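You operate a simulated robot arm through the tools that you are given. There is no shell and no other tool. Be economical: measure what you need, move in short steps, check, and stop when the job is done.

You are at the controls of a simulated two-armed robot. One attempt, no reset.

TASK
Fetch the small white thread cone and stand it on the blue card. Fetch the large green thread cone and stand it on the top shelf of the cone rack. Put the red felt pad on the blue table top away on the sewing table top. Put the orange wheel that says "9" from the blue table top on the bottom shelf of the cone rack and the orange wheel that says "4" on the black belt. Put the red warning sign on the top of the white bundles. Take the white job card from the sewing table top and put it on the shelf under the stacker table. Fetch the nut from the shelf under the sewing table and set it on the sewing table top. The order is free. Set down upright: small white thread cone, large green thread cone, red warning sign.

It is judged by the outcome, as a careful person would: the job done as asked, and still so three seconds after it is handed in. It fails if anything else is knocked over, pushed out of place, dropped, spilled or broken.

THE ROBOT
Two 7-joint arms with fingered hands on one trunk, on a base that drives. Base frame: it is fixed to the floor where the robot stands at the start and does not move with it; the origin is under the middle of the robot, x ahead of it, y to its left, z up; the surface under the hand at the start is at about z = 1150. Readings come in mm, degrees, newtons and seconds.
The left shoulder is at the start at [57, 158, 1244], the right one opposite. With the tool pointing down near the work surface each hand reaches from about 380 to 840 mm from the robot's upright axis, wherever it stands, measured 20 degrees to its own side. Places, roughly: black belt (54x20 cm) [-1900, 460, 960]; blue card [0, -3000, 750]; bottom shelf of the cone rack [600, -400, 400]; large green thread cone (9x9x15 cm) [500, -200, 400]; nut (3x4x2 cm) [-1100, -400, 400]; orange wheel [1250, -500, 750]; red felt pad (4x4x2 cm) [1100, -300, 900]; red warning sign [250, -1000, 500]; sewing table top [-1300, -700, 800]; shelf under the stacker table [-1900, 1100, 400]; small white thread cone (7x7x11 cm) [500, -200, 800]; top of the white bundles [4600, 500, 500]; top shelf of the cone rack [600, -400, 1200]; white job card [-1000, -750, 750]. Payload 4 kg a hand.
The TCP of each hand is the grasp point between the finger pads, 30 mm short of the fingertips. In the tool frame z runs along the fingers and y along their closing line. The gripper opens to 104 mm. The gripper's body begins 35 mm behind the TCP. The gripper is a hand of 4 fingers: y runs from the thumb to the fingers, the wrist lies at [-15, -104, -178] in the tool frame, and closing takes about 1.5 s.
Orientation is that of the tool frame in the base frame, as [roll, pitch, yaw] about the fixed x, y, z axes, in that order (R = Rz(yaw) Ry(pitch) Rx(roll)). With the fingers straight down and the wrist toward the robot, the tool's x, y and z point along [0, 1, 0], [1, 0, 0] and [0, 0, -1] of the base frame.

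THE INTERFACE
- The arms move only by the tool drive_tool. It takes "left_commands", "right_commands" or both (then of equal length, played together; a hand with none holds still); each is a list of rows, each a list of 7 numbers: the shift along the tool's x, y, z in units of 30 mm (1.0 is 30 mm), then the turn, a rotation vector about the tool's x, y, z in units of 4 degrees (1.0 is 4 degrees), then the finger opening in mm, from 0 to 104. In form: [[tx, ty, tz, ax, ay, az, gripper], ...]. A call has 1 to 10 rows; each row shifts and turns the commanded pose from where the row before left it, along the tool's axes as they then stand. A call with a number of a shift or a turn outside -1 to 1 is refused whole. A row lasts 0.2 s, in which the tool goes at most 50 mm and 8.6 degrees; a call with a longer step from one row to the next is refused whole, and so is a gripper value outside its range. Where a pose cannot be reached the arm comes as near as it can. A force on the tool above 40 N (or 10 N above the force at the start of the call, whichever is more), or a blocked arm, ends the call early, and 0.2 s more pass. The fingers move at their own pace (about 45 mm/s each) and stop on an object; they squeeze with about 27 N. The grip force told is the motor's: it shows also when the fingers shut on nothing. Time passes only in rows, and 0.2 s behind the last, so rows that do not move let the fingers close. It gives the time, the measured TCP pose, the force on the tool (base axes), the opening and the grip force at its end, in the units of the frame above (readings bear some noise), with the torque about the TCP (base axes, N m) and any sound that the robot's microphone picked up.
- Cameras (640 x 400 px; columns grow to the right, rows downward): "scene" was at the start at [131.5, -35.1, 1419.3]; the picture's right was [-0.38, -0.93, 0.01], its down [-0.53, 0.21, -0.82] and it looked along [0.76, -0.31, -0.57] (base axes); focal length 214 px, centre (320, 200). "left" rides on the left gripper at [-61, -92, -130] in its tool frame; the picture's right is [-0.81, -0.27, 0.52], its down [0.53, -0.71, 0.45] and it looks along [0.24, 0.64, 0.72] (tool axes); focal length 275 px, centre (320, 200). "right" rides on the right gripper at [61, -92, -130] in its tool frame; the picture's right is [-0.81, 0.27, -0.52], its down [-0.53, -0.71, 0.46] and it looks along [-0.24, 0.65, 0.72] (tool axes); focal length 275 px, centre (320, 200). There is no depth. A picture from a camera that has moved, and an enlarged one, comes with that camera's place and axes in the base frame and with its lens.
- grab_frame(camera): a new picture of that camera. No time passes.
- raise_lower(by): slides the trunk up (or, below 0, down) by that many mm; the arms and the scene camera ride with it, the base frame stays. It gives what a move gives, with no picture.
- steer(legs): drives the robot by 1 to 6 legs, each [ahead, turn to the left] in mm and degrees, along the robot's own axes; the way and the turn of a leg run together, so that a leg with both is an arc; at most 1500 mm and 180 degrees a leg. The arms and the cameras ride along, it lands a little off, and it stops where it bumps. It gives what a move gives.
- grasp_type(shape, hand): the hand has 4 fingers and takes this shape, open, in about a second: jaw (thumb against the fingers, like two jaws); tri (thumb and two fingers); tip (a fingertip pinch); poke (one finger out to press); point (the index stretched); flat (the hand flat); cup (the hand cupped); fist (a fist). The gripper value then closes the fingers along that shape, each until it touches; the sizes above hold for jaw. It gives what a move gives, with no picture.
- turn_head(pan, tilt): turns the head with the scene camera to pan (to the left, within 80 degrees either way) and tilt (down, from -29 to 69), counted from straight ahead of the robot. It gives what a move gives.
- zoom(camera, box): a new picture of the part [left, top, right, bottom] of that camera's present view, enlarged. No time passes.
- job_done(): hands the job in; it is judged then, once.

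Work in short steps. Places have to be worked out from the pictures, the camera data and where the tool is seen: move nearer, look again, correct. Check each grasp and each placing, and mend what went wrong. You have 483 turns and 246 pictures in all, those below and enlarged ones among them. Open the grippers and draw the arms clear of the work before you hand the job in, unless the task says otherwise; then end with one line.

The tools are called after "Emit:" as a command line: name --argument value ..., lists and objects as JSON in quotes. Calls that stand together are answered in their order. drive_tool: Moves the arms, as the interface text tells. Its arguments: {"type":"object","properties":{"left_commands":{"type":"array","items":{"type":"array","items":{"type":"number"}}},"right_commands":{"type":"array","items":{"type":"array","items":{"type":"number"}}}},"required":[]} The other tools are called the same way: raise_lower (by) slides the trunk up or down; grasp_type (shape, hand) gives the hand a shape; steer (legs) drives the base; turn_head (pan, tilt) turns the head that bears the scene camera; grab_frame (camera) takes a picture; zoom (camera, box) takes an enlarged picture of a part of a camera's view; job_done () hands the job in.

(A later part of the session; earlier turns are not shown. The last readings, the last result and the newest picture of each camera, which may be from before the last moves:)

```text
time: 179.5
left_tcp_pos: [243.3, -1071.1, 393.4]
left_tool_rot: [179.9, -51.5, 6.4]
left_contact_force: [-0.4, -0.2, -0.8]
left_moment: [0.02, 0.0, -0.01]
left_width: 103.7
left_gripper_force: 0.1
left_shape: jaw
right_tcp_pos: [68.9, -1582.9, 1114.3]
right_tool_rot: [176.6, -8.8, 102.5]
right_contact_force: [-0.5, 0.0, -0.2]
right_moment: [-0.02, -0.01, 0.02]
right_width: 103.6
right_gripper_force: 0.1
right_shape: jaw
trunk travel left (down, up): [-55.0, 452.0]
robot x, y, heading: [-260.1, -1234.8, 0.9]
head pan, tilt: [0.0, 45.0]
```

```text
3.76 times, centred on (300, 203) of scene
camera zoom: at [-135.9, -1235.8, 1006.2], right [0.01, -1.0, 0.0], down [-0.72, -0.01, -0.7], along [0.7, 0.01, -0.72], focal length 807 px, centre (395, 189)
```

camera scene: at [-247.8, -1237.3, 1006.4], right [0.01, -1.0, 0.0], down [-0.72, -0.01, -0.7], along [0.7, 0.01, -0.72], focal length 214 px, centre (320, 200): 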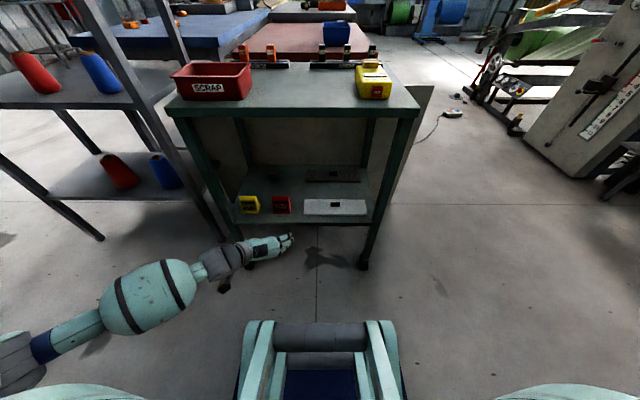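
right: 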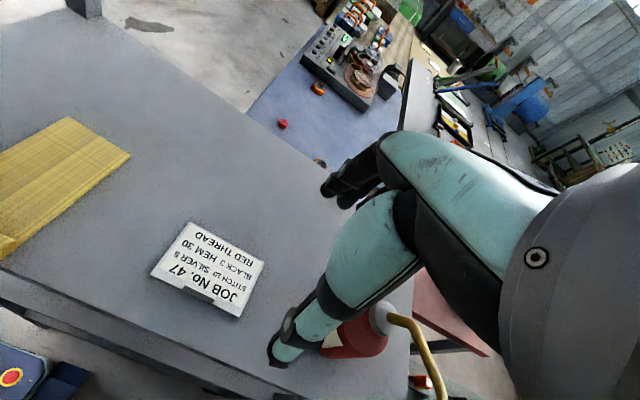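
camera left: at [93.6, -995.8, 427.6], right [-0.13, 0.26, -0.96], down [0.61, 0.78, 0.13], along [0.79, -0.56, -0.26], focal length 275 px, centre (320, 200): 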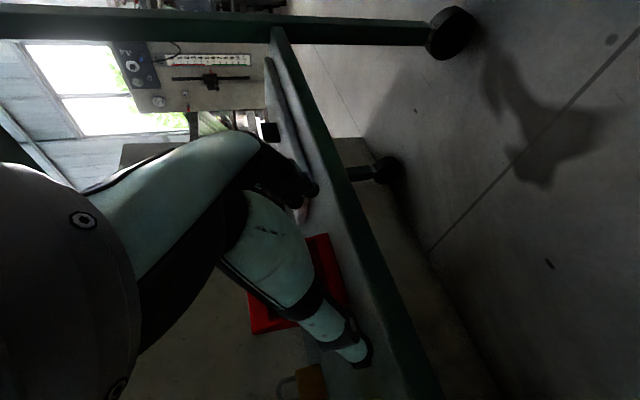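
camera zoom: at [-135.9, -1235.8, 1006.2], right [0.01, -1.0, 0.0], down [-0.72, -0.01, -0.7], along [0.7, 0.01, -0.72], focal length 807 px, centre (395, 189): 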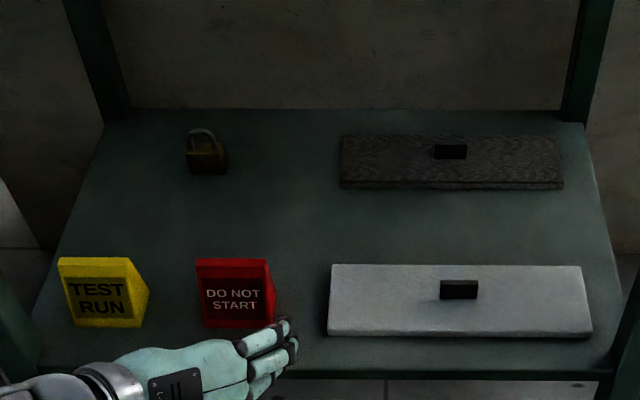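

Sign position confirmed (centre y≈-1078, x≈313–363). I square the hand (−6° yaw), shift 8 mm right, and drive the last 95 mm.

Emit:
drive_tool --left_commands '[[0, 0.13, 0, -0.58, 0, 0.46, 104], [0, 0.13, 0, -0.58, 0, 0.46, 104], [0, 0, 0, 0, 0, 0, 104]]'

Emit:
steer --legs '[[95, 0]]'

Emit:
grab_frame --camera "left"

Emit:
zoom --camera "scene" --box '[215, 180, 385, 286]'

```text
time: 180.3
left_tcp_pos: [239.0, -1078.9, 400.1]
left_tool_rot: [-180.0, -52.1, 0.4]
left_contact_force: [0.7, -0.8, 0.2]
left_moment: [-0.01, 0.02, -0.01]
left_width: 103.8
left_gripper_force: 0.1
left_shape: jaw
right_tcp_pos: [56.7, -1582.3, 1118.1]
right_tool_rot: [175.0, -9.1, 102.9]
right_contact_force: [0.6, -0.7, 0.8]
right_moment: [0.05, -0.01, -0.03]
right_width: 103.9
right_gripper_force: 0.1
right_shape: jaw
trunk travel left (down, up): [-55.0, 452.0]
robot x, y, heading: [-265.2, -1235.0, 0.8]
head pan, tilt: [0.0, 45.0]
```

```text
time: 181.5
left_tcp_pos: [337.2, -1077.7, 397.3]
left_tool_rot: [179.8, -51.8, 0.6]
left_contact_force: [0.8, 0.0, -0.7]
left_moment: [0.01, 0.0, -0.03]
left_width: 103.9
left_gripper_force: 0.1
left_shape: jaw
right_tcp_pos: [161.5, -1578.8, 1113.8]
right_tool_rot: [175.8, -9.1, 103.0]
right_contact_force: [1.9, -0.4, -1.0]
right_moment: [0.0, 0.09, 0.04]
right_width: 103.7
right_gripper_force: 0.0
right_shape: jaw
trunk travel left (down, up): [-55.0, 452.0]
robot x, y, heading: [-169.4, -1235.1, 1.3]
head pan, tilt: [0.0, 45.0]
```

```text
168 pictures are left
camera left: at [195.2, -986.3, 429.5], right [-0.1, 0.27, -0.96], down [0.68, 0.72, 0.14], along [0.73, -0.64, -0.26], focal length 275 px, centre (320, 200)
```

left: 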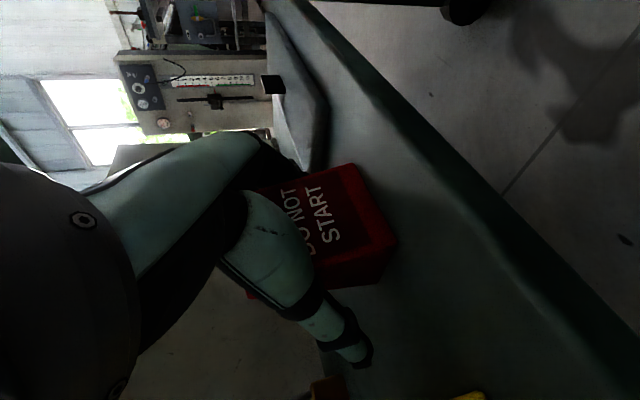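

```text
3.76 times, centred on (300, 233) of scene
camera zoom: at [-37.2, -1234.0, 1005.6], right [0.02, -1.0, 0.0], down [-0.72, -0.01, -0.69], along [0.69, 0.01, -0.72], focal length 807 px, centre (395, 76)
```

zoom: 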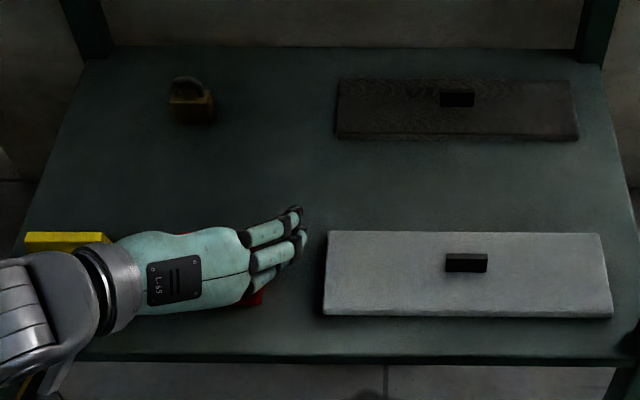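

The sign lies between thumb and fingers. Close.

Emit:
drive_tool --left_commands '[[0, 0, 0, 0, 0, 0, 90], [0, 0, 0, 0, 0, 0, 70], [0, 0, 0, 0, 0, 0, 50], [0, 0, 0, 0, 0, 0, 50], [0, 0, 0, 0, 0, 0, 50], [0, 0, 0, 0, 0, 0, 50]]'

Emit:
raise_lower --by 40

Emit:
grab_frame --camera "left"

```text
time: 182.9
left_tcp_pos: [330.3, -1078.7, 405.3]
left_tool_rot: [180.0, -52.8, 0.6]
left_contact_force: [1.1, -0.3, 1.3]
left_moment: [0.1, -0.05, -0.03]
left_width: 40.7
left_gripper_force: 26.7
left_shape: jaw
right_tcp_pos: [141.7, -1578.7, 1122.7]
right_tool_rot: [174.0, -9.4, 103.5]
right_contact_force: [-0.9, 0.8, -0.1]
right_moment: [0.01, -0.02, 0.02]
right_width: 103.7
right_gripper_force: 0.1
right_shape: jaw
trunk travel left (down, up): [-55.0, 452.0]
robot x, y, heading: [-168.5, -1235.0, 1.1]
head pan, tilt: [0.0, 45.0]
```

```text
time: 183.7
left_tcp_pos: [331.2, -1077.4, 445.5]
left_tool_rot: [179.9, -52.8, 0.5]
left_contact_force: [-1.3, 0.1, -0.9]
left_moment: [0.02, 0.0, 0.0]
left_width: 40.4
left_gripper_force: 27.5
left_shape: jaw
right_tcp_pos: [141.8, -1579.3, 1161.5]
right_tool_rot: [174.0, -9.3, 103.5]
right_contact_force: [-1.0, -0.5, -0.2]
right_moment: [0.02, 0.01, -0.03]
right_width: 103.9
right_gripper_force: 0.1
right_shape: jaw
trunk travel left (down, up): [-95.0, 412.0]
robot x, y, heading: [-167.9, -1238.2, 0.8]
head pan, tilt: [0.0, 45.0]
```

```text
166 pictures are left
camera left: at [188.7, -986.0, 476.2], right [-0.08, 0.27, -0.96], down [0.68, 0.72, 0.15], along [0.73, -0.64, -0.24], focal length 275 px, centre (320, 200)
```

left: 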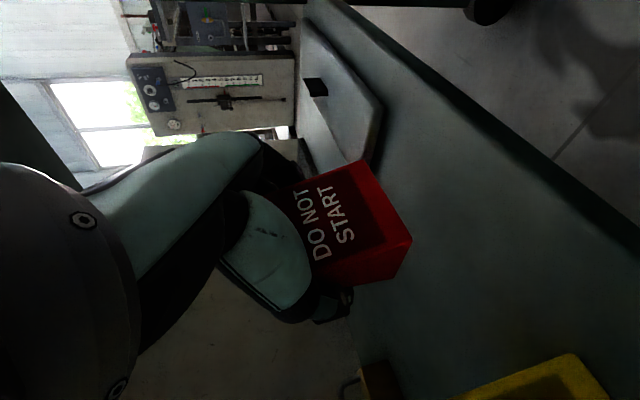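

Emit:
zoom --camera "left" --box '[220, 130, 440, 340]'

Emit:
zoom --camera "scene" --box '[215, 170, 345, 256]'

```text
1.90 times, centred on (330, 235) of left
camera zoom: at [188.7, -986.0, 476.2], right [-0.08, 0.27, -0.96], down [0.68, 0.72, 0.15], along [0.73, -0.64, -0.24], focal length 524 px, centre (301, 133)
```

zoom: 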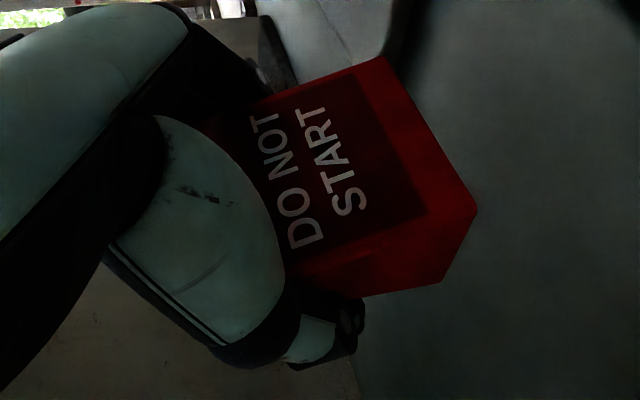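

```text
4.65 times, centred on (280, 213) of scene
camera zoom: at [-41.7, -1234.1, 1046.7], right [0.02, -1.0, 0.0], down [-0.72, -0.01, -0.7], along [0.7, 0.01, -0.72], focal length 998 px, centre (506, 140)
```

zoom: 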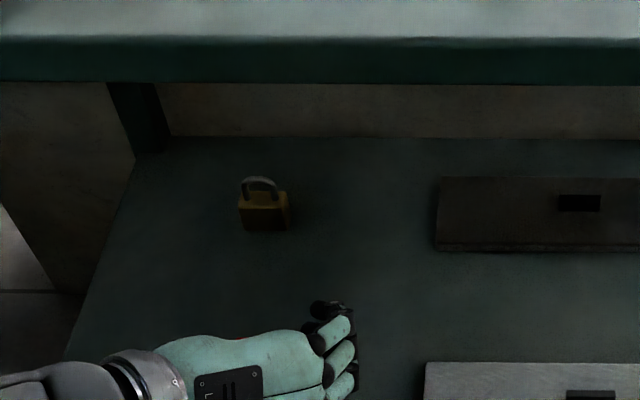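

The sign is held. I back out and raise the trunk for travel.

Emit:
steer --legs '[[-230, 0]]'

Emit:
raise_lower --by 400

Emit:
drive_tool --left_commands '[[0.8, -0.3, -0.6, 0, 0, 0, 30], [0.8, -0.3, -0.6, 0, 0, 0, 30], [0.8, -0.3, -0.6, 0, 0, 0, 30], [0.8, -0.3, -0.6, 0, 0, 0, 30], [0.8, 0, -0.6, 0, 0, 0, 30], [0.8, 0, -0.6, 0, 0, 0, 30], [0.8, 0, -0.6, 0, 0, 0, 30], [0.8, 0, -0.6, 0, 0, 0, 30]]'

Emit:
steer --legs '[[0, 90]]'

Emit:
grab_frame --camera "scene"

```text
time: 185.5
left_tcp_pos: [101.0, -1081.7, 445.7]
left_tool_rot: [180.0, -52.9, 0.6]
left_contact_force: [-1.5, -1.0, 0.1]
left_moment: [0.0, 0.0, -0.01]
left_width: 40.5
left_gripper_force: 26.7
left_shape: jaw
right_tcp_pos: [-87.8, -1582.8, 1163.0]
right_tool_rot: [173.9, -9.2, 103.4]
right_contact_force: [0.5, -0.3, 0.5]
right_moment: [0.0, -0.03, -0.01]
right_width: 103.9
right_gripper_force: 0.1
right_shape: jaw
trunk travel left (down, up): [-95.0, 412.0]
robot x, y, heading: [-393.7, -1238.3, 1.1]
head pan, tilt: [0.0, 45.0]
```

```text
time: 189.3
left_tcp_pos: [99.4, -1081.5, 852.6]
left_tool_rot: [-180.0, -53.5, 0.4]
left_contact_force: [-0.7, 0.7, -1.1]
left_moment: [-0.01, 0.01, 0.03]
left_width: 40.3
left_gripper_force: 26.4
left_shape: jaw
right_tcp_pos: [-96.1, -1579.2, 1569.7]
right_tool_rot: [172.2, -9.7, 104.1]
right_contact_force: [0.2, 0.0, 0.0]
right_moment: [-0.01, 0.0, -0.03]
right_width: 103.9
right_gripper_force: 0.2
right_shape: jaw
trunk travel left (down, up): [-495.0, 12.0]
robot x, y, heading: [-398.2, -1235.5, 1.2]
head pan, tilt: [0.0, 45.0]
```

```text
time: 191.1
left_tcp_pos: [95.8, -1045.1, 1094.7]
left_tool_rot: [-179.9, -53.5, 0.3]
left_contact_force: [0.4, -0.1, -1.3]
left_moment: [0.0, -0.02, -0.02]
left_width: 40.2
left_gripper_force: 26.8
left_shape: jaw
right_tcp_pos: [-97.0, -1579.1, 1569.2]
right_tool_rot: [172.2, -9.7, 104.1]
right_contact_force: [-0.2, 0.3, -0.2]
right_moment: [0.03, -0.03, 0.0]
right_width: 104.0
right_gripper_force: 0.1
right_shape: jaw
trunk travel left (down, up): [-495.0, 12.0]
robot x, y, heading: [-394.7, -1238.9, 0.9]
head pan, tilt: [0.0, 45.0]
```

```text
time: 196.0
left_tcp_pos: [-590.1, -745.0, 1092.8]
left_tool_rot: [180.0, -53.5, 90.5]
left_contact_force: [-0.5, -0.6, -1.4]
left_moment: [0.01, -0.04, 0.03]
left_width: 39.9
left_gripper_force: 27.1
left_shape: jaw
right_tcp_pos: [-52.9, -940.9, 1567.6]
right_tool_rot: [173.3, -9.2, -166.2]
right_contact_force: [0.9, -0.9, -0.3]
right_moment: [0.0, 0.04, 0.02]
right_width: 103.8
right_gripper_force: 0.0
right_shape: jaw
trunk travel left (down, up): [-495.0, 12.0]
robot x, y, heading: [-387.6, -1237.0, 91.3]
head pan, tilt: [0.0, 45.0]
```

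```text
163 pictures are left
camera scene: at [-388.7, -1108.9, 1447.3], right [1.0, 0.02, 0.0], down [0.01, -0.72, -0.7], along [-0.01, 0.7, -0.72], focal length 214 px, centre (320, 200)
```

scene: 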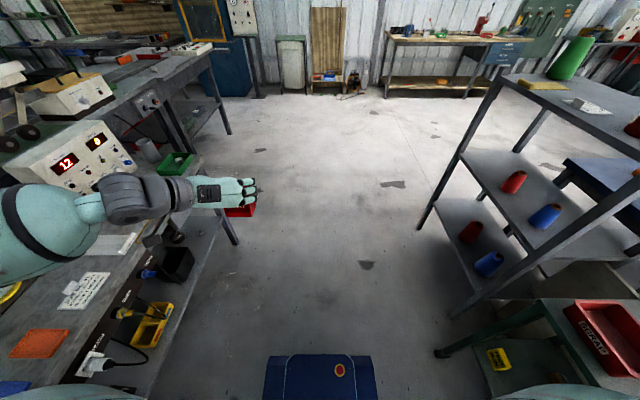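

Wide view of the sewing table (two white cards there). I shift right a bit to the middle of the corridor and drive to the open floor.

Emit:
steer --legs '[[0, -31], [250, 0], [0, 30], [1450, 0]]'

Emit:
turn_head --pan -60 --tilt 25

Emit:
grab_frame --camera "scene"

```text
time: 202.3
left_tcp_pos: [-466.6, -525.2, 1112.3]
left_tool_rot: [-179.8, -55.6, 89.7]
left_contact_force: [0.2, -0.2, -0.8]
left_moment: [-0.01, 0.01, -0.02]
left_width: 39.3
left_gripper_force: 26.9
left_shape: jaw
right_tcp_pos: [71.4, -741.7, 1577.1]
right_tool_rot: [170.4, -8.9, -166.0]
right_contact_force: [-0.6, -1.2, -0.4]
right_moment: [0.04, 0.0, 0.02]
right_width: 104.0
right_gripper_force: 0.0
right_shape: jaw
trunk travel left (down, up): [-495.0, 12.0]
robot x, y, heading: [-262.8, -983.3, 91.9]
head pan, tilt: [0.0, 45.0]
stopped in leg 4: the robot was blocked; the commanded pose is now the measured one
```

```text
time: 203.6
left_tcp_pos: [-466.0, -522.7, 1112.8]
left_tool_rot: [-180.0, -55.6, 89.9]
left_contact_force: [0.7, -0.6, -0.5]
left_moment: [0.02, -0.01, -0.02]
left_width: 39.2
left_gripper_force: 27.0
left_shape: jaw
right_tcp_pos: [71.6, -738.9, 1576.9]
right_tool_rot: [170.6, -8.9, -166.2]
right_contact_force: [0.0, -0.6, -0.3]
right_moment: [-0.03, -0.02, 0.01]
right_width: 103.8
right_gripper_force: 0.1
right_shape: jaw
trunk travel left (down, up): [-495.0, 12.0]
robot x, y, heading: [-258.0, -982.3, 92.2]
head pan, tilt: [-60.0, 25.0]
```

```text
162 pictures are left
camera scene: at [-185.3, -881.3, 1478.3], right [0.53, -0.85, 0.01], down [-0.36, -0.24, -0.9], along [0.77, 0.48, -0.43], focal length 214 px, centre (320, 200)
```

scene: 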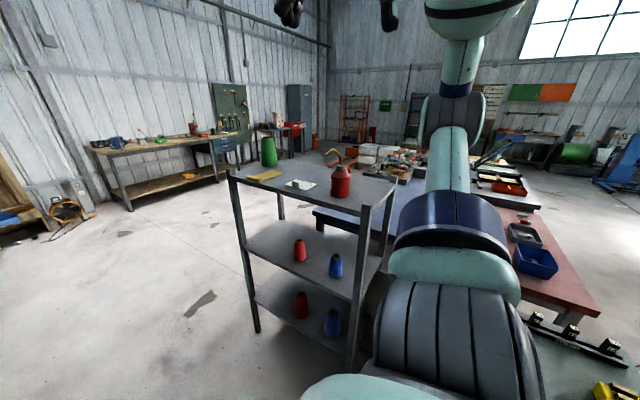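

Emit:
turn_head --pan 65 --tilt 35

Emit:
grab_frame --camera "scene"

```text
time: 205.7
left_tcp_pos: [-467.3, -522.6, 1111.8]
left_tool_rot: [-179.9, -55.6, 89.9]
left_contact_force: [-0.8, 0.2, -0.9]
left_moment: [-0.01, 0.03, 0.01]
left_width: 39.2
left_gripper_force: 26.8
left_shape: jaw
right_tcp_pos: [70.3, -739.1, 1576.7]
right_tool_rot: [170.7, -8.9, -166.1]
right_contact_force: [0.6, 0.1, 0.2]
right_moment: [0.03, 0.0, -0.01]
right_width: 103.7
right_gripper_force: 0.0
right_shape: jaw
trunk travel left (down, up): [-495.0, 12.0]
robot x, y, heading: [-260.0, -976.7, 92.2]
head pan, tilt: [65.0, 35.0]
```

```text
161 pictures are left
camera scene: at [-344.5, -895.7, 1462.7], right [0.39, 0.92, -0.01], down [0.53, -0.23, -0.82], along [-0.75, 0.31, -0.58], focal length 214 px, centre (320, 200)
```

scene: 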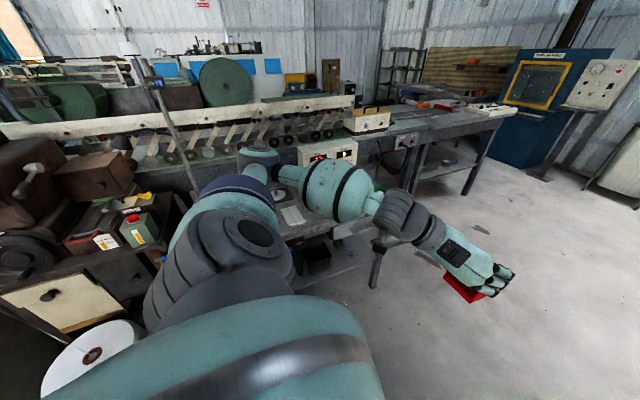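

The left elbow is against the display unit on the sewing table. I back up a little, raise the left hand (and elbow), and shift right.

Emit:
steer --legs '[[-80, 0]]'

Emit:
drive_tool --left_commands '[[0.82, 0.3, -0.56, 0, 0, 0, 30], [0.82, 0.3, -0.56, 0, 0, 0, 30], [0.82, 0.3, -0.56, 0, 0, 0, 30], [0.82, 0.3, -0.56, 0, 0, 0, 30], [0.82, 0.3, -0.56, 0, 0, 0, 30], [0.82, 0.3, -0.56, 0, 0, 0, 30], [0.82, 0.3, -0.56, 0, 0, 0, 30], [0.82, 0.3, -0.56, 0, 0, 0, 30]]'

Emit:
grab_frame --camera "scene"

```text
time: 206.8
left_tcp_pos: [-463.1, -587.4, 1104.9]
left_tool_rot: [179.8, -54.9, 90.2]
left_contact_force: [0.7, -1.0, -0.1]
left_moment: [0.04, 0.0, 0.06]
left_width: 39.3
left_gripper_force: 27.5
left_shape: jaw
right_tcp_pos: [74.5, -798.5, 1572.3]
right_tool_rot: [172.3, -8.8, -166.6]
right_contact_force: [0.2, -1.3, 0.7]
right_moment: [0.08, 0.01, 0.0]
right_width: 104.1
right_gripper_force: 0.1
right_shape: jaw
trunk travel left (down, up): [-495.0, 12.0]
robot x, y, heading: [-256.2, -1059.4, 92.0]
head pan, tilt: [65.0, 35.0]
```

```text
time: 208.6
left_tcp_pos: [-389.7, -590.7, 1347.3]
left_tool_rot: [-179.9, -55.0, 90.0]
left_contact_force: [0.0, 0.0, 0.5]
left_moment: [-0.04, 0.02, -0.01]
left_width: 39.2
left_gripper_force: 26.5
left_shape: jaw
right_tcp_pos: [77.1, -805.0, 1571.8]
right_tool_rot: [171.8, -8.8, -166.5]
right_contact_force: [0.0, -0.6, -0.3]
right_moment: [0.04, 0.01, -0.03]
right_width: 104.0
right_gripper_force: 0.0
right_shape: jaw
trunk travel left (down, up): [-495.0, 12.0]
robot x, y, heading: [-258.5, -1057.7, 92.1]
head pan, tilt: [65.0, 35.0]
```

```text
160 pictures are left
camera scene: at [-340.1, -978.2, 1463.0], right [0.39, 0.92, -0.01], down [0.53, -0.23, -0.82], along [-0.75, 0.31, -0.58], focal length 214 px, centre (320, 200)
```

scene: 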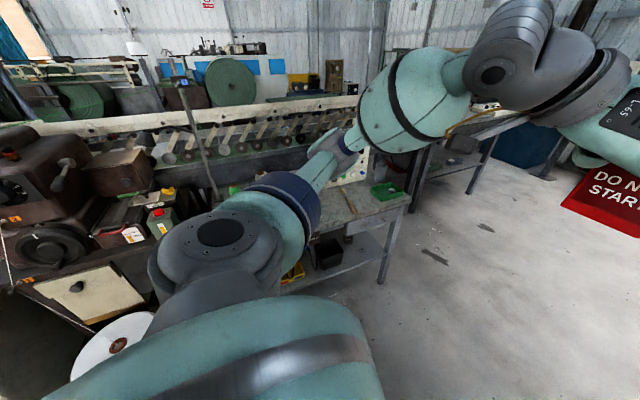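

Elbow is now higher. Move forward, drifting right.

Emit:
steer --legs '[[0, -12], [700, 0], [0, 10], [800, 0]]'

Emit:
turn_head --pan -70 --tilt 25

Emit:
grab_frame --camera "scene"

```text
time: 218.3
left_tcp_pos: [-269.0, 894.6, 1346.2]
left_tool_rot: [179.8, -55.3, 88.7]
left_contact_force: [0.7, -0.4, -1.3]
left_moment: [0.01, 0.0, -0.02]
left_width: 39.2
left_gripper_force: 26.6
left_shape: jaw
right_tcp_pos: [192.0, 666.3, 1571.4]
right_tool_rot: [171.8, -8.7, -168.1]
right_contact_force: [0.0, -0.5, -0.2]
right_moment: [0.07, 0.01, 0.01]
right_width: 104.0
right_gripper_force: 0.1
right_shape: jaw
trunk travel left (down, up): [-495.0, 12.0]
robot x, y, heading: [-147.8, 427.7, 90.7]
head pan, tilt: [65.0, 35.0]
```

```text
time: 220.5
left_tcp_pos: [-267.6, 881.5, 1350.7]
left_tool_rot: [-179.9, -55.9, 88.5]
left_contact_force: [0.6, 0.0, -0.5]
left_moment: [0.04, 0.02, 0.01]
left_width: 39.3
left_gripper_force: 27.0
left_shape: jaw
right_tcp_pos: [190.6, 650.0, 1576.9]
right_tool_rot: [170.7, -8.8, -167.8]
right_contact_force: [-0.3, -0.5, 0.3]
right_moment: [0.03, -0.02, 0.01]
right_width: 103.9
right_gripper_force: 0.1
right_shape: jaw
trunk travel left (down, up): [-495.0, 12.0]
robot x, y, heading: [-147.1, 429.3, 90.5]
head pan, tilt: [-70.0, 25.0]
```

```text
159 pictures are left
camera scene: at [-62.2, 508.5, 1478.5], right [0.35, -0.94, 0.01], down [-0.4, -0.16, -0.9], along [0.85, 0.31, -0.43], focal length 214 px, centre (320, 200)
```

scene: 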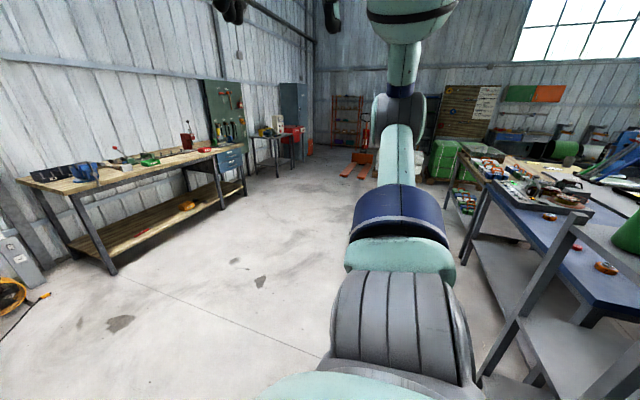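

Open floor. I go 350 further, turn to face +x, and drive toward the bundles.

Emit:
steer --legs '[[350, 0], [0, -90], [1500, 0], [1300, 0]]'

Emit:
turn_head --pan -10 --tilt 25

Emit:
grab_frame --camera "scene"

```text
time: 225.7
left_tcp_pos: [136.1, 1107.9, 1361.0]
left_tool_rot: [-179.5, -57.4, 31.3]
left_contact_force: [0.0, -0.7, 0.5]
left_moment: [-0.01, 0.0, 0.0]
left_width: 39.3
left_gripper_force: 27.2
left_shape: jaw
right_tcp_pos: [199.7, 606.0, 1578.7]
right_tool_rot: [170.5, -9.7, 136.0]
right_contact_force: [0.4, -0.7, 0.2]
right_moment: [-0.04, -0.01, -0.04]
right_width: 103.8
right_gripper_force: 0.0
right_shape: jaw
trunk travel left (down, up): [-495.0, 12.0]
robot x, y, heading: [-149.4, 778.6, 33.6]
head pan, tilt: [-70.0, 25.0]
stopped in leg 2: the robot was blocked; the commanded pose is now the measured one
```

```text
time: 226.9
left_tcp_pos: [135.6, 1107.8, 1361.2]
left_tool_rot: [-179.7, -57.4, 31.4]
left_contact_force: [-0.2, -0.2, -0.1]
left_moment: [0.0, 0.0, 0.02]
left_width: 38.9
left_gripper_force: 27.7
left_shape: jaw
right_tcp_pos: [199.7, 604.2, 1577.1]
right_tool_rot: [170.4, -9.7, 136.0]
right_contact_force: [0.9, -0.1, 0.2]
right_moment: [-0.02, 0.0, -0.01]
right_width: 104.1
right_gripper_force: 0.0
right_shape: jaw
trunk travel left (down, up): [-495.0, 12.0]
robot x, y, heading: [-155.2, 780.9, 33.7]
head pan, tilt: [-10.0, 25.0]
```

```text
158 pictures are left
camera scene: at [-27.4, 843.4, 1477.7], right [0.4, -0.92, 0.0], down [-0.4, -0.18, -0.9], along [0.83, 0.36, -0.43], focal length 214 px, centre (320, 200)
```

scene: 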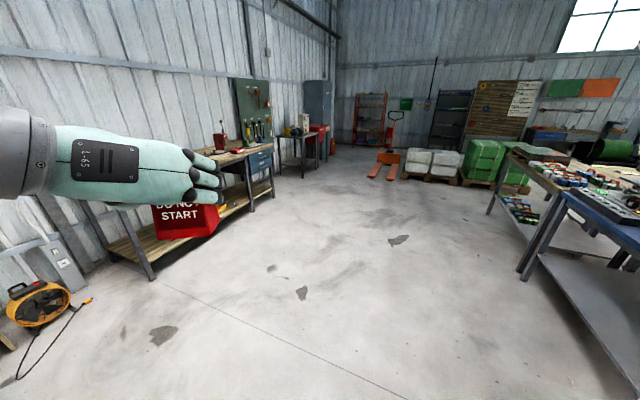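

Blocked with nothing visible nearby; retry the rest of the turn.

Emit:
steer --legs '[[0, -30]]'

Emit:
grab_frame --camera "scene"

```text
time: 229.0
left_tcp_pos: [258.8, 923.6, 1361.1]
left_tool_rot: [-179.9, -57.3, 2.2]
left_contact_force: [-0.4, 0.1, -1.5]
left_moment: [-0.01, -0.04, 0.04]
left_width: 39.4
left_gripper_force: 27.1
left_shape: jaw
right_tcp_pos: [64.1, 456.4, 1573.2]
right_tool_rot: [168.2, -9.5, 107.3]
right_contact_force: [-0.5, -0.3, -0.6]
right_moment: [0.02, 0.02, 0.01]
right_width: 104.1
right_gripper_force: 0.0
right_shape: jaw
trunk travel left (down, up): [-495.0, 12.0]
robot x, y, heading: [-152.9, 784.3, 4.3]
head pan, tilt: [-10.0, 25.0]
```

```text
157 pictures are left
camera scene: at [-12.0, 776.5, 1477.7], right [-0.1, -1.0, 0.0], down [-0.43, 0.04, -0.9], along [0.9, -0.09, -0.43], focal length 214 px, centre (320, 200)
```

scene: 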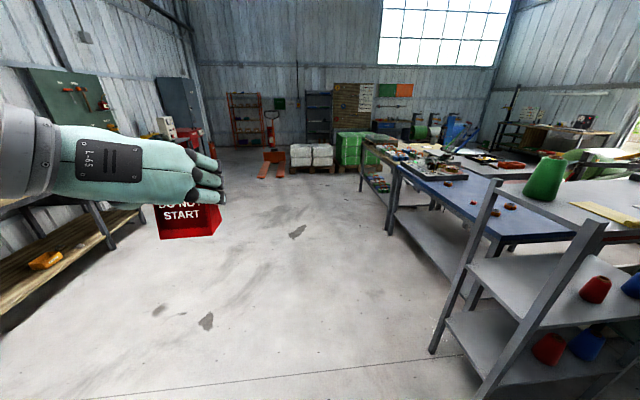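

Clear run to the white bundles. Drive.

Emit:
steer --legs '[[0, -8], [1500, 0], [1400, 0]]'

Emit:
grab_frame --camera "scene"

```text
time: 244.5
left_tcp_pos: [3146.8, 707.3, 1364.7]
left_tool_rot: [-179.8, -58.1, -5.7]
left_contact_force: [-0.3, -0.2, -0.9]
left_moment: [0.01, -0.05, -0.01]
left_width: 38.8
left_gripper_force: 26.9
left_shape: jaw
right_tcp_pos: [2894.4, 272.0, 1573.5]
right_tool_rot: [168.3, -9.9, 99.7]
right_contact_force: [-0.7, 0.4, -0.5]
right_moment: [-0.01, -0.01, -0.02]
right_width: 103.9
right_gripper_force: 0.0
right_shape: jaw
trunk travel left (down, up): [-495.0, 12.0]
robot x, y, heading: [2735.3, 624.8, -3.6]
head pan, tilt: [-10.0, 25.0]
```

```text
156 pictures are left
camera scene: at [2874.2, 597.2, 1477.8], right [-0.23, -0.97, 0.0], down [-0.42, 0.1, -0.9], along [0.88, -0.21, -0.43], focal length 214 px, centre (320, 200)
```

scene: 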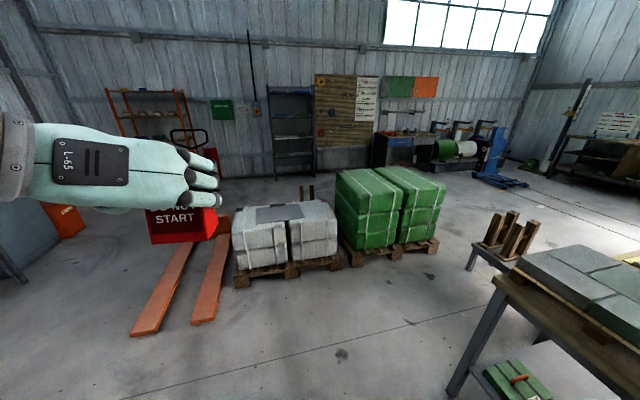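

Emit:
zoom --camera "scene" --box '[200, 170, 360, 290]'

```text
3.33 times, centred on (280, 230) of scene
camera zoom: at [2874.2, 597.2, 1477.8], right [-0.23, -0.97, 0.0], down [-0.42, 0.1, -0.9], along [0.88, -0.21, -0.43], focal length 715 px, centre (453, 100)
```

zoom: 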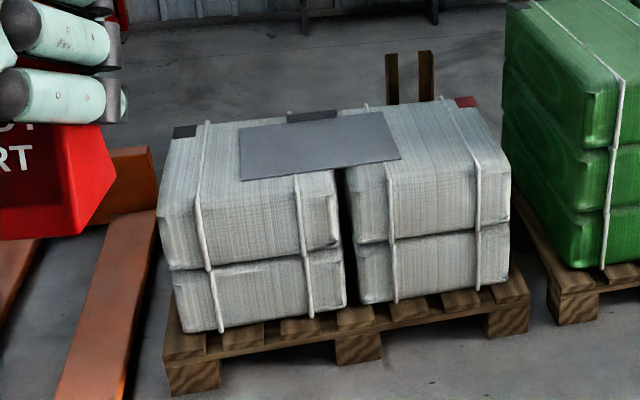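

The sheet on the bundles is at z≈520, x 4523–4820, y 335–760. I aim for (4590,540); drive to about (3880,390).

Emit:
steer --legs '[[0, -8], [1130, 0], [0, 11]]'

Emit:
turn_head --pan 10 --tilt 45

Emit:
grab_frame --camera "scene"

```text
time: 252.0
left_tcp_pos: [4224.2, 485.9, 1369.3]
left_tool_rot: [-179.3, -58.8, -4.2]
left_contact_force: [-0.6, -0.6, -0.5]
left_moment: [0.02, -0.02, 0.0]
left_width: 38.9
left_gripper_force: 27.2
left_shape: jaw
right_tcp_pos: [3996.1, 45.0, 1575.6]
right_tool_rot: [168.3, -10.8, 102.1]
right_contact_force: [-0.7, -0.8, -0.5]
right_moment: [0.01, 0.03, 0.0]
right_width: 104.2
right_gripper_force: 0.0
right_shape: jaw
trunk travel left (down, up): [-495.0, 12.0]
robot x, y, heading: [3829.8, 392.8, -2.0]
head pan, tilt: [-10.0, 25.0]
```

```text
time: 252.8
left_tcp_pos: [4207.4, 487.1, 1373.8]
left_tool_rot: [-179.4, -59.5, -4.0]
left_contact_force: [-0.1, 0.1, -1.5]
left_moment: [0.01, 0.01, -0.01]
left_width: 38.9
left_gripper_force: 26.7
left_shape: jaw
right_tcp_pos: [3986.4, 50.4, 1577.2]
right_tool_rot: [168.5, -11.8, 102.7]
right_contact_force: [0.9, -0.6, -0.4]
right_moment: [-0.01, 0.0, 0.0]
right_width: 103.9
right_gripper_force: 0.0
right_shape: jaw
trunk travel left (down, up): [-495.0, 12.0]
robot x, y, heading: [3826.9, 388.6, -1.6]
head pan, tilt: [10.0, 45.0]
```

```text
154 pictures are left
camera scene: at [3960.0, 397.1, 1447.4], right [0.14, -0.99, 0.0], down [-0.71, -0.1, -0.7], along [0.69, 0.1, -0.72], focal length 214 px, centre (320, 200)
```

scene: 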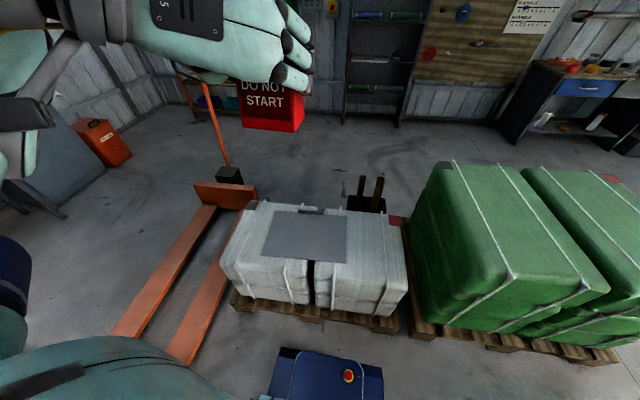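

From both views the sheet is at z≈570, x 4430–4700, y 351–739. I extend the hand forward, restore the grasp pitch, lower the trunk, and move up 90 mm.

Emit:
drive_tool --left_commands '[[0.51, -0.21, 0.76, 0, -0.2, 0, 30], [0.51, -0.21, 0.76, 0, -0.2, 0, 30], [0.51, -0.21, 0.76, 0, -0.2, 0, 30], [0.51, -0.21, 0.76, 0, -0.2, 0, 30], [0.51, -0.21, 0.76, 0, -0.2, 0, 30], [0.51, -0.21, 0.76, 0, -0.2, 0, 30], [0.51, -0.21, 0.76, 0, -0.2, 0, 30], [0.51, -0.21, 0.76, 0, -0.2, 0, 30], [0.51, -0.21, 0.76, 0, 0, 0, 30]]'

Emit:
steer --legs '[[90, 0]]'

Emit:
raise_lower --by -400

Emit:
grab_frame --camera "scene"

Emit:
grab_frame --camera "left"

```text
time: 254.8
left_tcp_pos: [4459.7, 526.2, 1374.2]
left_tool_rot: [-179.2, -53.0, -4.2]
left_contact_force: [0.7, 1.2, -0.2]
left_moment: [-0.02, -0.02, 0.02]
left_width: 38.8
left_gripper_force: 26.8
left_shape: jaw
right_tcp_pos: [3987.8, 49.2, 1576.4]
right_tool_rot: [168.5, -11.8, 102.7]
right_contact_force: [-0.7, 0.1, -0.6]
right_moment: [0.01, -0.04, 0.0]
right_width: 104.0
right_gripper_force: 0.1
right_shape: jaw
trunk travel left (down, up): [-495.0, 12.0]
robot x, y, heading: [3833.4, 387.6, -1.9]
head pan, tilt: [10.0, 45.0]
```

```text
time: 255.9
left_tcp_pos: [4526.2, 524.9, 1385.9]
left_tool_rot: [-179.2, -54.1, -4.3]
left_contact_force: [0.0, 0.7, -0.5]
left_moment: [0.01, 0.02, 0.01]
left_width: 39.0
left_gripper_force: 26.9
left_shape: jaw
right_tcp_pos: [4051.7, 46.5, 1579.5]
right_tool_rot: [167.4, -11.5, 102.7]
right_contact_force: [-0.2, -0.6, 0.2]
right_moment: [-0.02, -0.01, 0.03]
right_width: 104.1
right_gripper_force: 0.0
right_shape: jaw
trunk travel left (down, up): [-495.0, 12.0]
robot x, y, heading: [3920.6, 384.8, -1.5]
head pan, tilt: [10.0, 45.0]
```

```text
time: 259.8
left_tcp_pos: [4532.5, 524.5, 983.5]
left_tool_rot: [-179.3, -53.8, -4.2]
left_contact_force: [-0.1, 0.7, -1.4]
left_moment: [0.04, 0.01, -0.02]
left_width: 38.9
left_gripper_force: 27.5
left_shape: jaw
right_tcp_pos: [4065.5, 50.3, 1177.8]
right_tool_rot: [168.4, -12.5, 103.1]
right_contact_force: [0.3, -0.3, 0.3]
right_moment: [-0.01, 0.01, -0.02]
right_width: 103.9
right_gripper_force: 0.0
right_shape: jaw
trunk travel left (down, up): [-95.0, 412.0]
robot x, y, heading: [3920.3, 386.3, -1.7]
head pan, tilt: [10.0, 45.0]
```

```text
153 pictures are left
camera scene: at [4044.4, 394.1, 1046.7], right [0.14, -0.99, 0.0], down [-0.71, -0.1, -0.7], along [0.69, 0.1, -0.72], focal length 214 px, centre (320, 200)
```

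scene: 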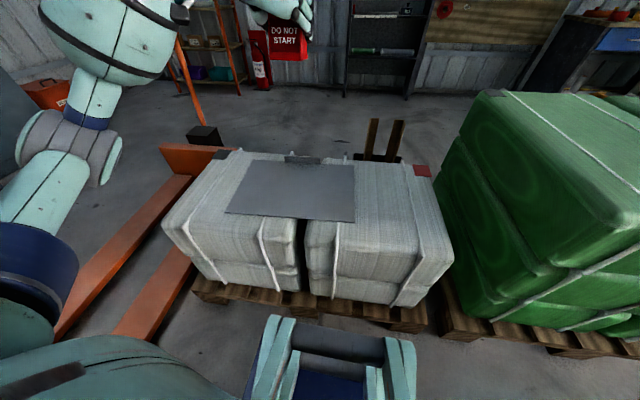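

```text
152 pictures are left
camera left: at [4396.8, 625.2, 1011.6], right [-0.04, 0.29, -0.96], down [0.73, 0.67, 0.17], along [0.69, -0.69, -0.23], focal length 275 px, centre (320, 200)
```

left: 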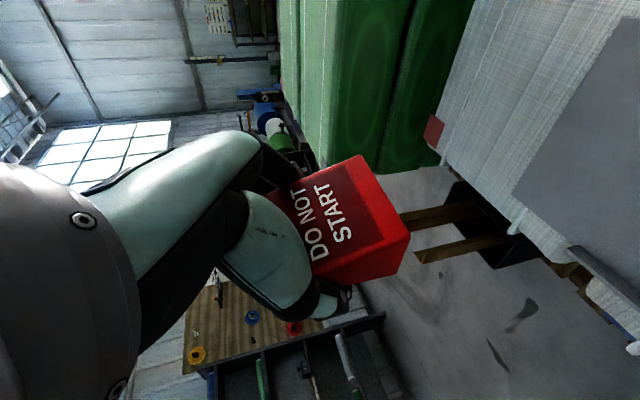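

Sheet height checks at ≈568. I lower the arm 270 mm.

Emit:
drive_tool --left_commands '[[-0.81, 0, 0.59, 0, 0, 0, 30], [-0.81, 0, 0.59, 0, 0, 0, 30], [-0.81, 0, 0.59, 0, 0, 0, 30], [-0.81, 0, 0.59, 0, 0, 0, 30], [-0.81, 0, 0.59, 0, 0, 0, 30], [-0.81, 0, 0.59, 0, 0, 0, 30], [-0.81, 0, 0.59, 0, 0, 0, 30], [-0.81, 0, 0.59, 0, 0, 0, 30], [-0.81, 0, 0.59, 0, 0, 0, 30]]'

Emit:
grab_frame --camera "left"

Emit:
grab_frame --camera "scene"

```text
time: 261.8
left_tcp_pos: [4534.2, 525.1, 713.0]
left_tool_rot: [-179.3, -53.9, -4.5]
left_contact_force: [0.6, 0.7, -0.5]
left_moment: [0.01, 0.02, 0.0]
left_width: 39.0
left_gripper_force: 27.2
left_shape: jaw
right_tcp_pos: [4066.7, 50.5, 1178.1]
right_tool_rot: [168.3, -12.5, 103.1]
right_contact_force: [-0.1, 0.2, -0.5]
right_moment: [0.04, 0.0, 0.0]
right_width: 103.9
right_gripper_force: 0.0
right_shape: jaw
trunk travel left (down, up): [-95.0, 412.0]
robot x, y, heading: [3924.0, 385.4, -1.8]
head pan, tilt: [10.0, 45.0]
```

```text
151 pictures are left
camera left: at [4398.9, 626.0, 740.8], right [-0.04, 0.29, -0.96], down [0.73, 0.67, 0.17], along [0.69, -0.69, -0.23], focal length 275 px, centre (320, 200)
```

left: 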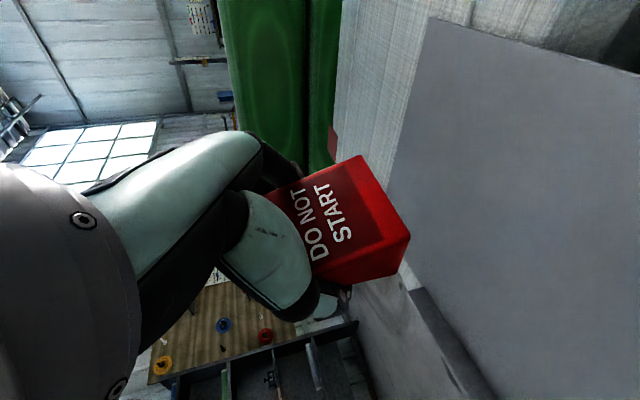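

```text
150 pictures are left
camera scene: at [4044.5, 394.2, 1046.7], right [0.14, -0.99, 0.0], down [-0.71, -0.1, -0.7], along [0.69, 0.1, -0.72], focal length 214 px, centre (320, 200)
```

scene: 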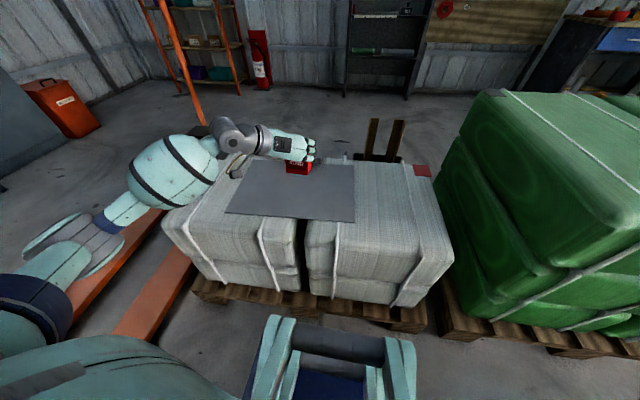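

Over the sheet, well in. Lower with the trunk, then in small steps.

Emit:
raise_lower --by -70

Emit:
drive_tool --left_commands '[[-0.2, 0, 0.15, 0, -0.25, 0, 30], [0, 0, 0, 0, 0, 0, 30]]'

Emit:
grab_frame --camera "left"

```text
time: 262.8
left_tcp_pos: [4533.6, 523.8, 642.8]
left_tool_rot: [-179.3, -53.8, -4.3]
left_contact_force: [0.7, 0.3, -0.6]
left_moment: [0.0, 0.02, 0.0]
left_width: 38.8
left_gripper_force: 27.1
left_shape: jaw
right_tcp_pos: [4065.8, 49.6, 1108.7]
right_tool_rot: [168.2, -12.4, 103.0]
right_contact_force: [0.6, -0.1, -0.1]
right_moment: [-0.01, 0.0, 0.0]
right_width: 104.0
right_gripper_force: 0.0
right_shape: jaw
trunk travel left (down, up): [-25.0, 482.0]
robot x, y, heading: [3917.7, 383.7, -1.6]
head pan, tilt: [10.0, 45.0]
```

```text
time: 263.4
left_tcp_pos: [4533.1, 523.4, 634.7]
left_tool_rot: [-179.3, -52.9, -4.3]
left_contact_force: [0.9, 0.3, -0.2]
left_moment: [-0.02, 0.01, -0.02]
left_width: 38.9
left_gripper_force: 27.2
left_shape: jaw
right_tcp_pos: [4064.9, 49.7, 1108.0]
right_tool_rot: [168.1, -12.4, 103.1]
right_contact_force: [0.5, 1.3, 0.4]
right_moment: [-0.01, 0.02, 0.0]
right_width: 103.9
right_gripper_force: 0.1
right_shape: jaw
trunk travel left (down, up): [-25.0, 482.0]
robot x, y, heading: [3921.5, 386.0, -1.5]
head pan, tilt: [10.0, 45.0]
```

```text
149 pictures are left
camera left: at [4398.5, 626.0, 666.1], right [-0.06, 0.29, -0.96], down [0.73, 0.67, 0.15], along [0.68, -0.69, -0.25], focal length 275 px, centre (320, 200)
```

left: 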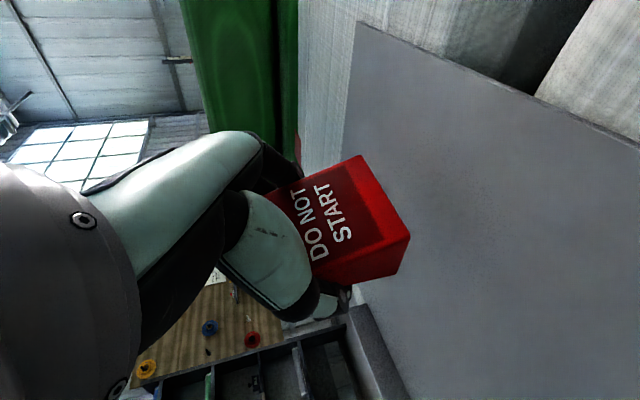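

Emit:
drive_tool --left_commands '[[-0.22, 0, 0.16, 0, 0, 0, 30], [0, 0, 0, 0, 0, 0, 30]]'

Emit:
drive_tool --left_commands '[[-0.16, 0, 0.12, 0, 0, 0, 30], [0, 0, 0, 0, 0, 0, 30]]'

Emit:
drive_tool --left_commands '[[-0.16, 0, 0.12, 0, 0, 0, 30], [0, 0, 0, 0, 0, 0, 30]]'

Emit:
grab_frame --camera "left"

```text
time: 264.0
left_tcp_pos: [4533.4, 525.0, 627.2]
left_tool_rot: [-179.4, -52.9, -4.2]
left_contact_force: [-0.4, -0.5, -0.2]
left_moment: [0.03, -0.01, 0.01]
left_width: 38.6
left_gripper_force: 27.3
left_shape: jaw
right_tcp_pos: [4065.6, 49.7, 1108.0]
right_tool_rot: [168.2, -12.5, 103.1]
right_contact_force: [-0.5, -0.3, 0.3]
right_moment: [-0.02, -0.01, -0.01]
right_width: 103.9
right_gripper_force: 0.1
right_shape: jaw
trunk travel left (down, up): [-25.0, 482.0]
robot x, y, heading: [3918.7, 383.6, -1.7]
head pan, tilt: [10.0, 45.0]
```

```text
time: 264.6
left_tcp_pos: [4533.5, 524.7, 620.5]
left_tool_rot: [-179.2, -52.9, -4.4]
left_contact_force: [-0.4, -0.1, -1.2]
left_moment: [0.0, -0.03, 0.05]
left_width: 38.9
left_gripper_force: 27.2
left_shape: jaw
right_tcp_pos: [4064.5, 49.1, 1108.5]
right_tool_rot: [168.3, -12.4, 103.1]
right_contact_force: [-0.1, -0.2, -1.1]
right_moment: [-0.02, -0.03, -0.01]
right_width: 104.0
right_gripper_force: 0.0
right_shape: jaw
trunk travel left (down, up): [-25.0, 482.0]
robot x, y, heading: [3921.4, 384.5, -2.1]
head pan, tilt: [10.0, 45.0]
```

```text
time: 265.2
left_tcp_pos: [4533.9, 524.8, 615.5]
left_tool_rot: [-179.3, -52.9, -4.4]
left_contact_force: [0.3, -0.4, -1.0]
left_moment: [-0.02, 0.01, 0.01]
left_width: 38.6
left_gripper_force: 27.3
left_shape: jaw
right_tcp_pos: [4065.9, 48.7, 1108.2]
right_tool_rot: [168.2, -12.4, 103.1]
right_contact_force: [0.2, -0.2, 0.0]
right_moment: [-0.01, -0.02, 0.01]
right_width: 103.9
right_gripper_force: 0.1
right_shape: jaw
trunk travel left (down, up): [-25.0, 482.0]
robot x, y, heading: [3921.9, 381.3, -1.8]
head pan, tilt: [10.0, 45.0]
```

```text
148 pictures are left
camera left: at [4399.3, 626.6, 645.8], right [-0.06, 0.29, -0.96], down [0.73, 0.67, 0.16], along [0.68, -0.69, -0.25], focal length 275 px, centre (320, 200)
```

left: 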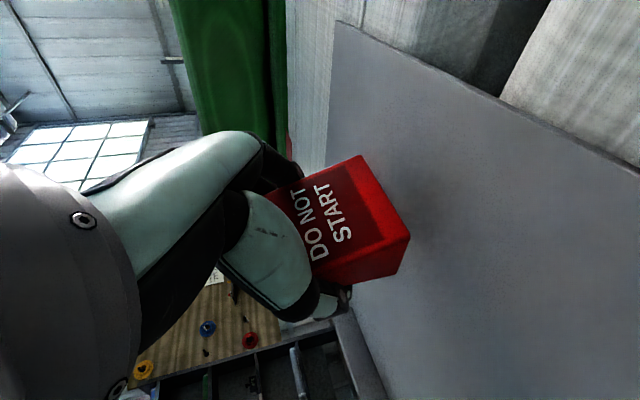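

Emit:
drive_tool --left_commands '[[-0.2, 0, 0.15, 0, 0, 0, 30], [0, 0, 0, 0, 0, 0, 30]]'

Emit:
drive_tool --left_commands '[[-0.16, 0, 0.12, 0, 0, 0, 30], [0, 0, 0, 0, 0, 0, 30]]'

Emit:
grab_frame --camera "left"

```text
time: 265.8
left_tcp_pos: [4535.7, 524.6, 607.3]
left_tool_rot: [-179.4, -52.9, -4.2]
left_contact_force: [-0.3, -0.1, -0.2]
left_moment: [0.0, 0.0, 0.0]
left_width: 38.7
left_gripper_force: 26.6
left_shape: jaw
right_tcp_pos: [4065.6, 49.1, 1108.6]
right_tool_rot: [168.2, -12.4, 103.0]
right_contact_force: [-0.4, -0.8, -0.3]
right_moment: [0.0, -0.01, 0.02]
right_width: 104.1
right_gripper_force: 0.1
right_shape: jaw
trunk travel left (down, up): [-25.0, 482.0]
robot x, y, heading: [3921.5, 387.2, -1.9]
head pan, tilt: [10.0, 45.0]
```

```text
time: 266.4
left_tcp_pos: [4534.9, 525.1, 601.8]
left_tool_rot: [-179.3, -52.9, -4.3]
left_contact_force: [0.0, 1.2, -0.2]
left_moment: [0.03, -0.05, 0.01]
left_width: 38.7
left_gripper_force: 27.4
left_shape: jaw
right_tcp_pos: [4065.7, 49.0, 1108.8]
right_tool_rot: [168.2, -12.4, 103.2]
right_contact_force: [1.0, -0.1, 0.5]
right_moment: [0.03, 0.0, 0.01]
right_width: 104.2
right_gripper_force: 0.1
right_shape: jaw
trunk travel left (down, up): [-25.0, 482.0]
robot x, y, heading: [3918.9, 386.1, -1.6]
head pan, tilt: [10.0, 45.0]
```

```text
147 pictures are left
camera left: at [4399.5, 626.5, 633.0], right [-0.06, 0.29, -0.96], down [0.73, 0.67, 0.16], along [0.68, -0.69, -0.25], focal length 275 px, centre (320, 200)
```

left: 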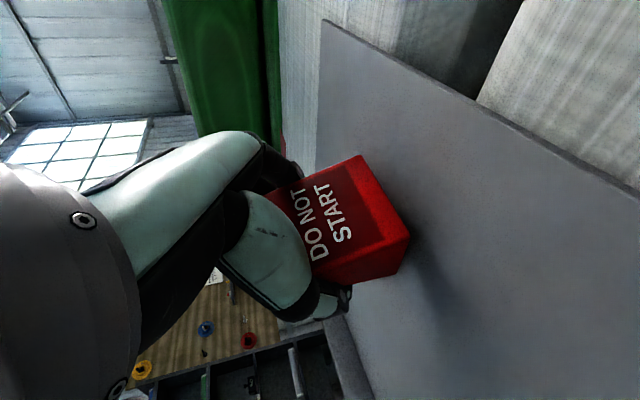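

Sheet by this view ≈545; contact is near. Continue in 3–4 mm steps.

Emit:
drive_tool --left_commands '[[-0.11, 0, 0.08, 0, 0, 0, 30], [0, 0, 0, 0, 0, 0, 30]]'

Emit:
drive_tool --left_commands '[[-0.11, 0, 0.08, 0, 0, 0, 30], [0, 0, 0, 0, 0, 0, 30]]'

Emit:
drive_tool --left_commands '[[-0.11, 0, 0.08, 0, 0, 0, 30], [0, 0, 0, 0, 0, 0, 30]]'

```text
time: 267.0
left_tcp_pos: [4534.4, 526.5, 597.9]
left_tool_rot: [-179.2, -52.9, -4.3]
left_contact_force: [0.6, -0.1, 0.3]
left_moment: [0.0, 0.02, -0.01]
left_width: 38.7
left_gripper_force: 26.9
left_shape: jaw
right_tcp_pos: [4065.7, 48.8, 1107.8]
right_tool_rot: [168.2, -12.4, 103.1]
right_contact_force: [0.3, -0.7, -0.4]
right_moment: [0.0, -0.01, 0.0]
right_width: 103.9
right_gripper_force: 0.0
right_shape: jaw
trunk travel left (down, up): [-25.0, 482.0]
robot x, y, heading: [3918.9, 389.8, -2.0]
head pan, tilt: [10.0, 45.0]
```

```text
time: 267.6
left_tcp_pos: [4535.4, 525.4, 594.9]
left_tool_rot: [-179.1, -52.9, -4.4]
left_contact_force: [-0.4, 0.6, -0.3]
left_moment: [-0.02, 0.01, -0.04]
left_width: 39.0
left_gripper_force: 27.2
left_shape: jaw
right_tcp_pos: [4065.5, 50.2, 1108.4]
right_tool_rot: [168.2, -12.5, 103.1]
right_contact_force: [0.0, 0.3, -0.1]
right_moment: [0.02, -0.03, 0.01]
right_width: 104.1
right_gripper_force: 0.0
right_shape: jaw
trunk travel left (down, up): [-25.0, 482.0]
robot x, y, heading: [3919.4, 387.9, -2.0]
head pan, tilt: [10.0, 45.0]
```

```text
time: 268.2
left_tcp_pos: [4534.7, 524.0, 592.2]
left_tool_rot: [-179.5, -53.2, -4.3]
left_contact_force: [-2.0, 0.5, 9.4]
left_moment: [0.0, 0.03, 0.08]
left_width: 39.0
left_gripper_force: 26.6
left_shape: jaw
right_tcp_pos: [4064.7, 49.4, 1108.1]
right_tool_rot: [168.2, -12.4, 103.0]
right_contact_force: [0.2, -0.2, -0.9]
right_moment: [-0.01, 0.01, -0.02]
right_width: 104.3
right_gripper_force: 0.1
right_shape: jaw
trunk travel left (down, up): [-25.0, 482.0]
robot x, y, heading: [3919.3, 385.4, -1.9]
head pan, tilt: [10.0, 45.0]
```

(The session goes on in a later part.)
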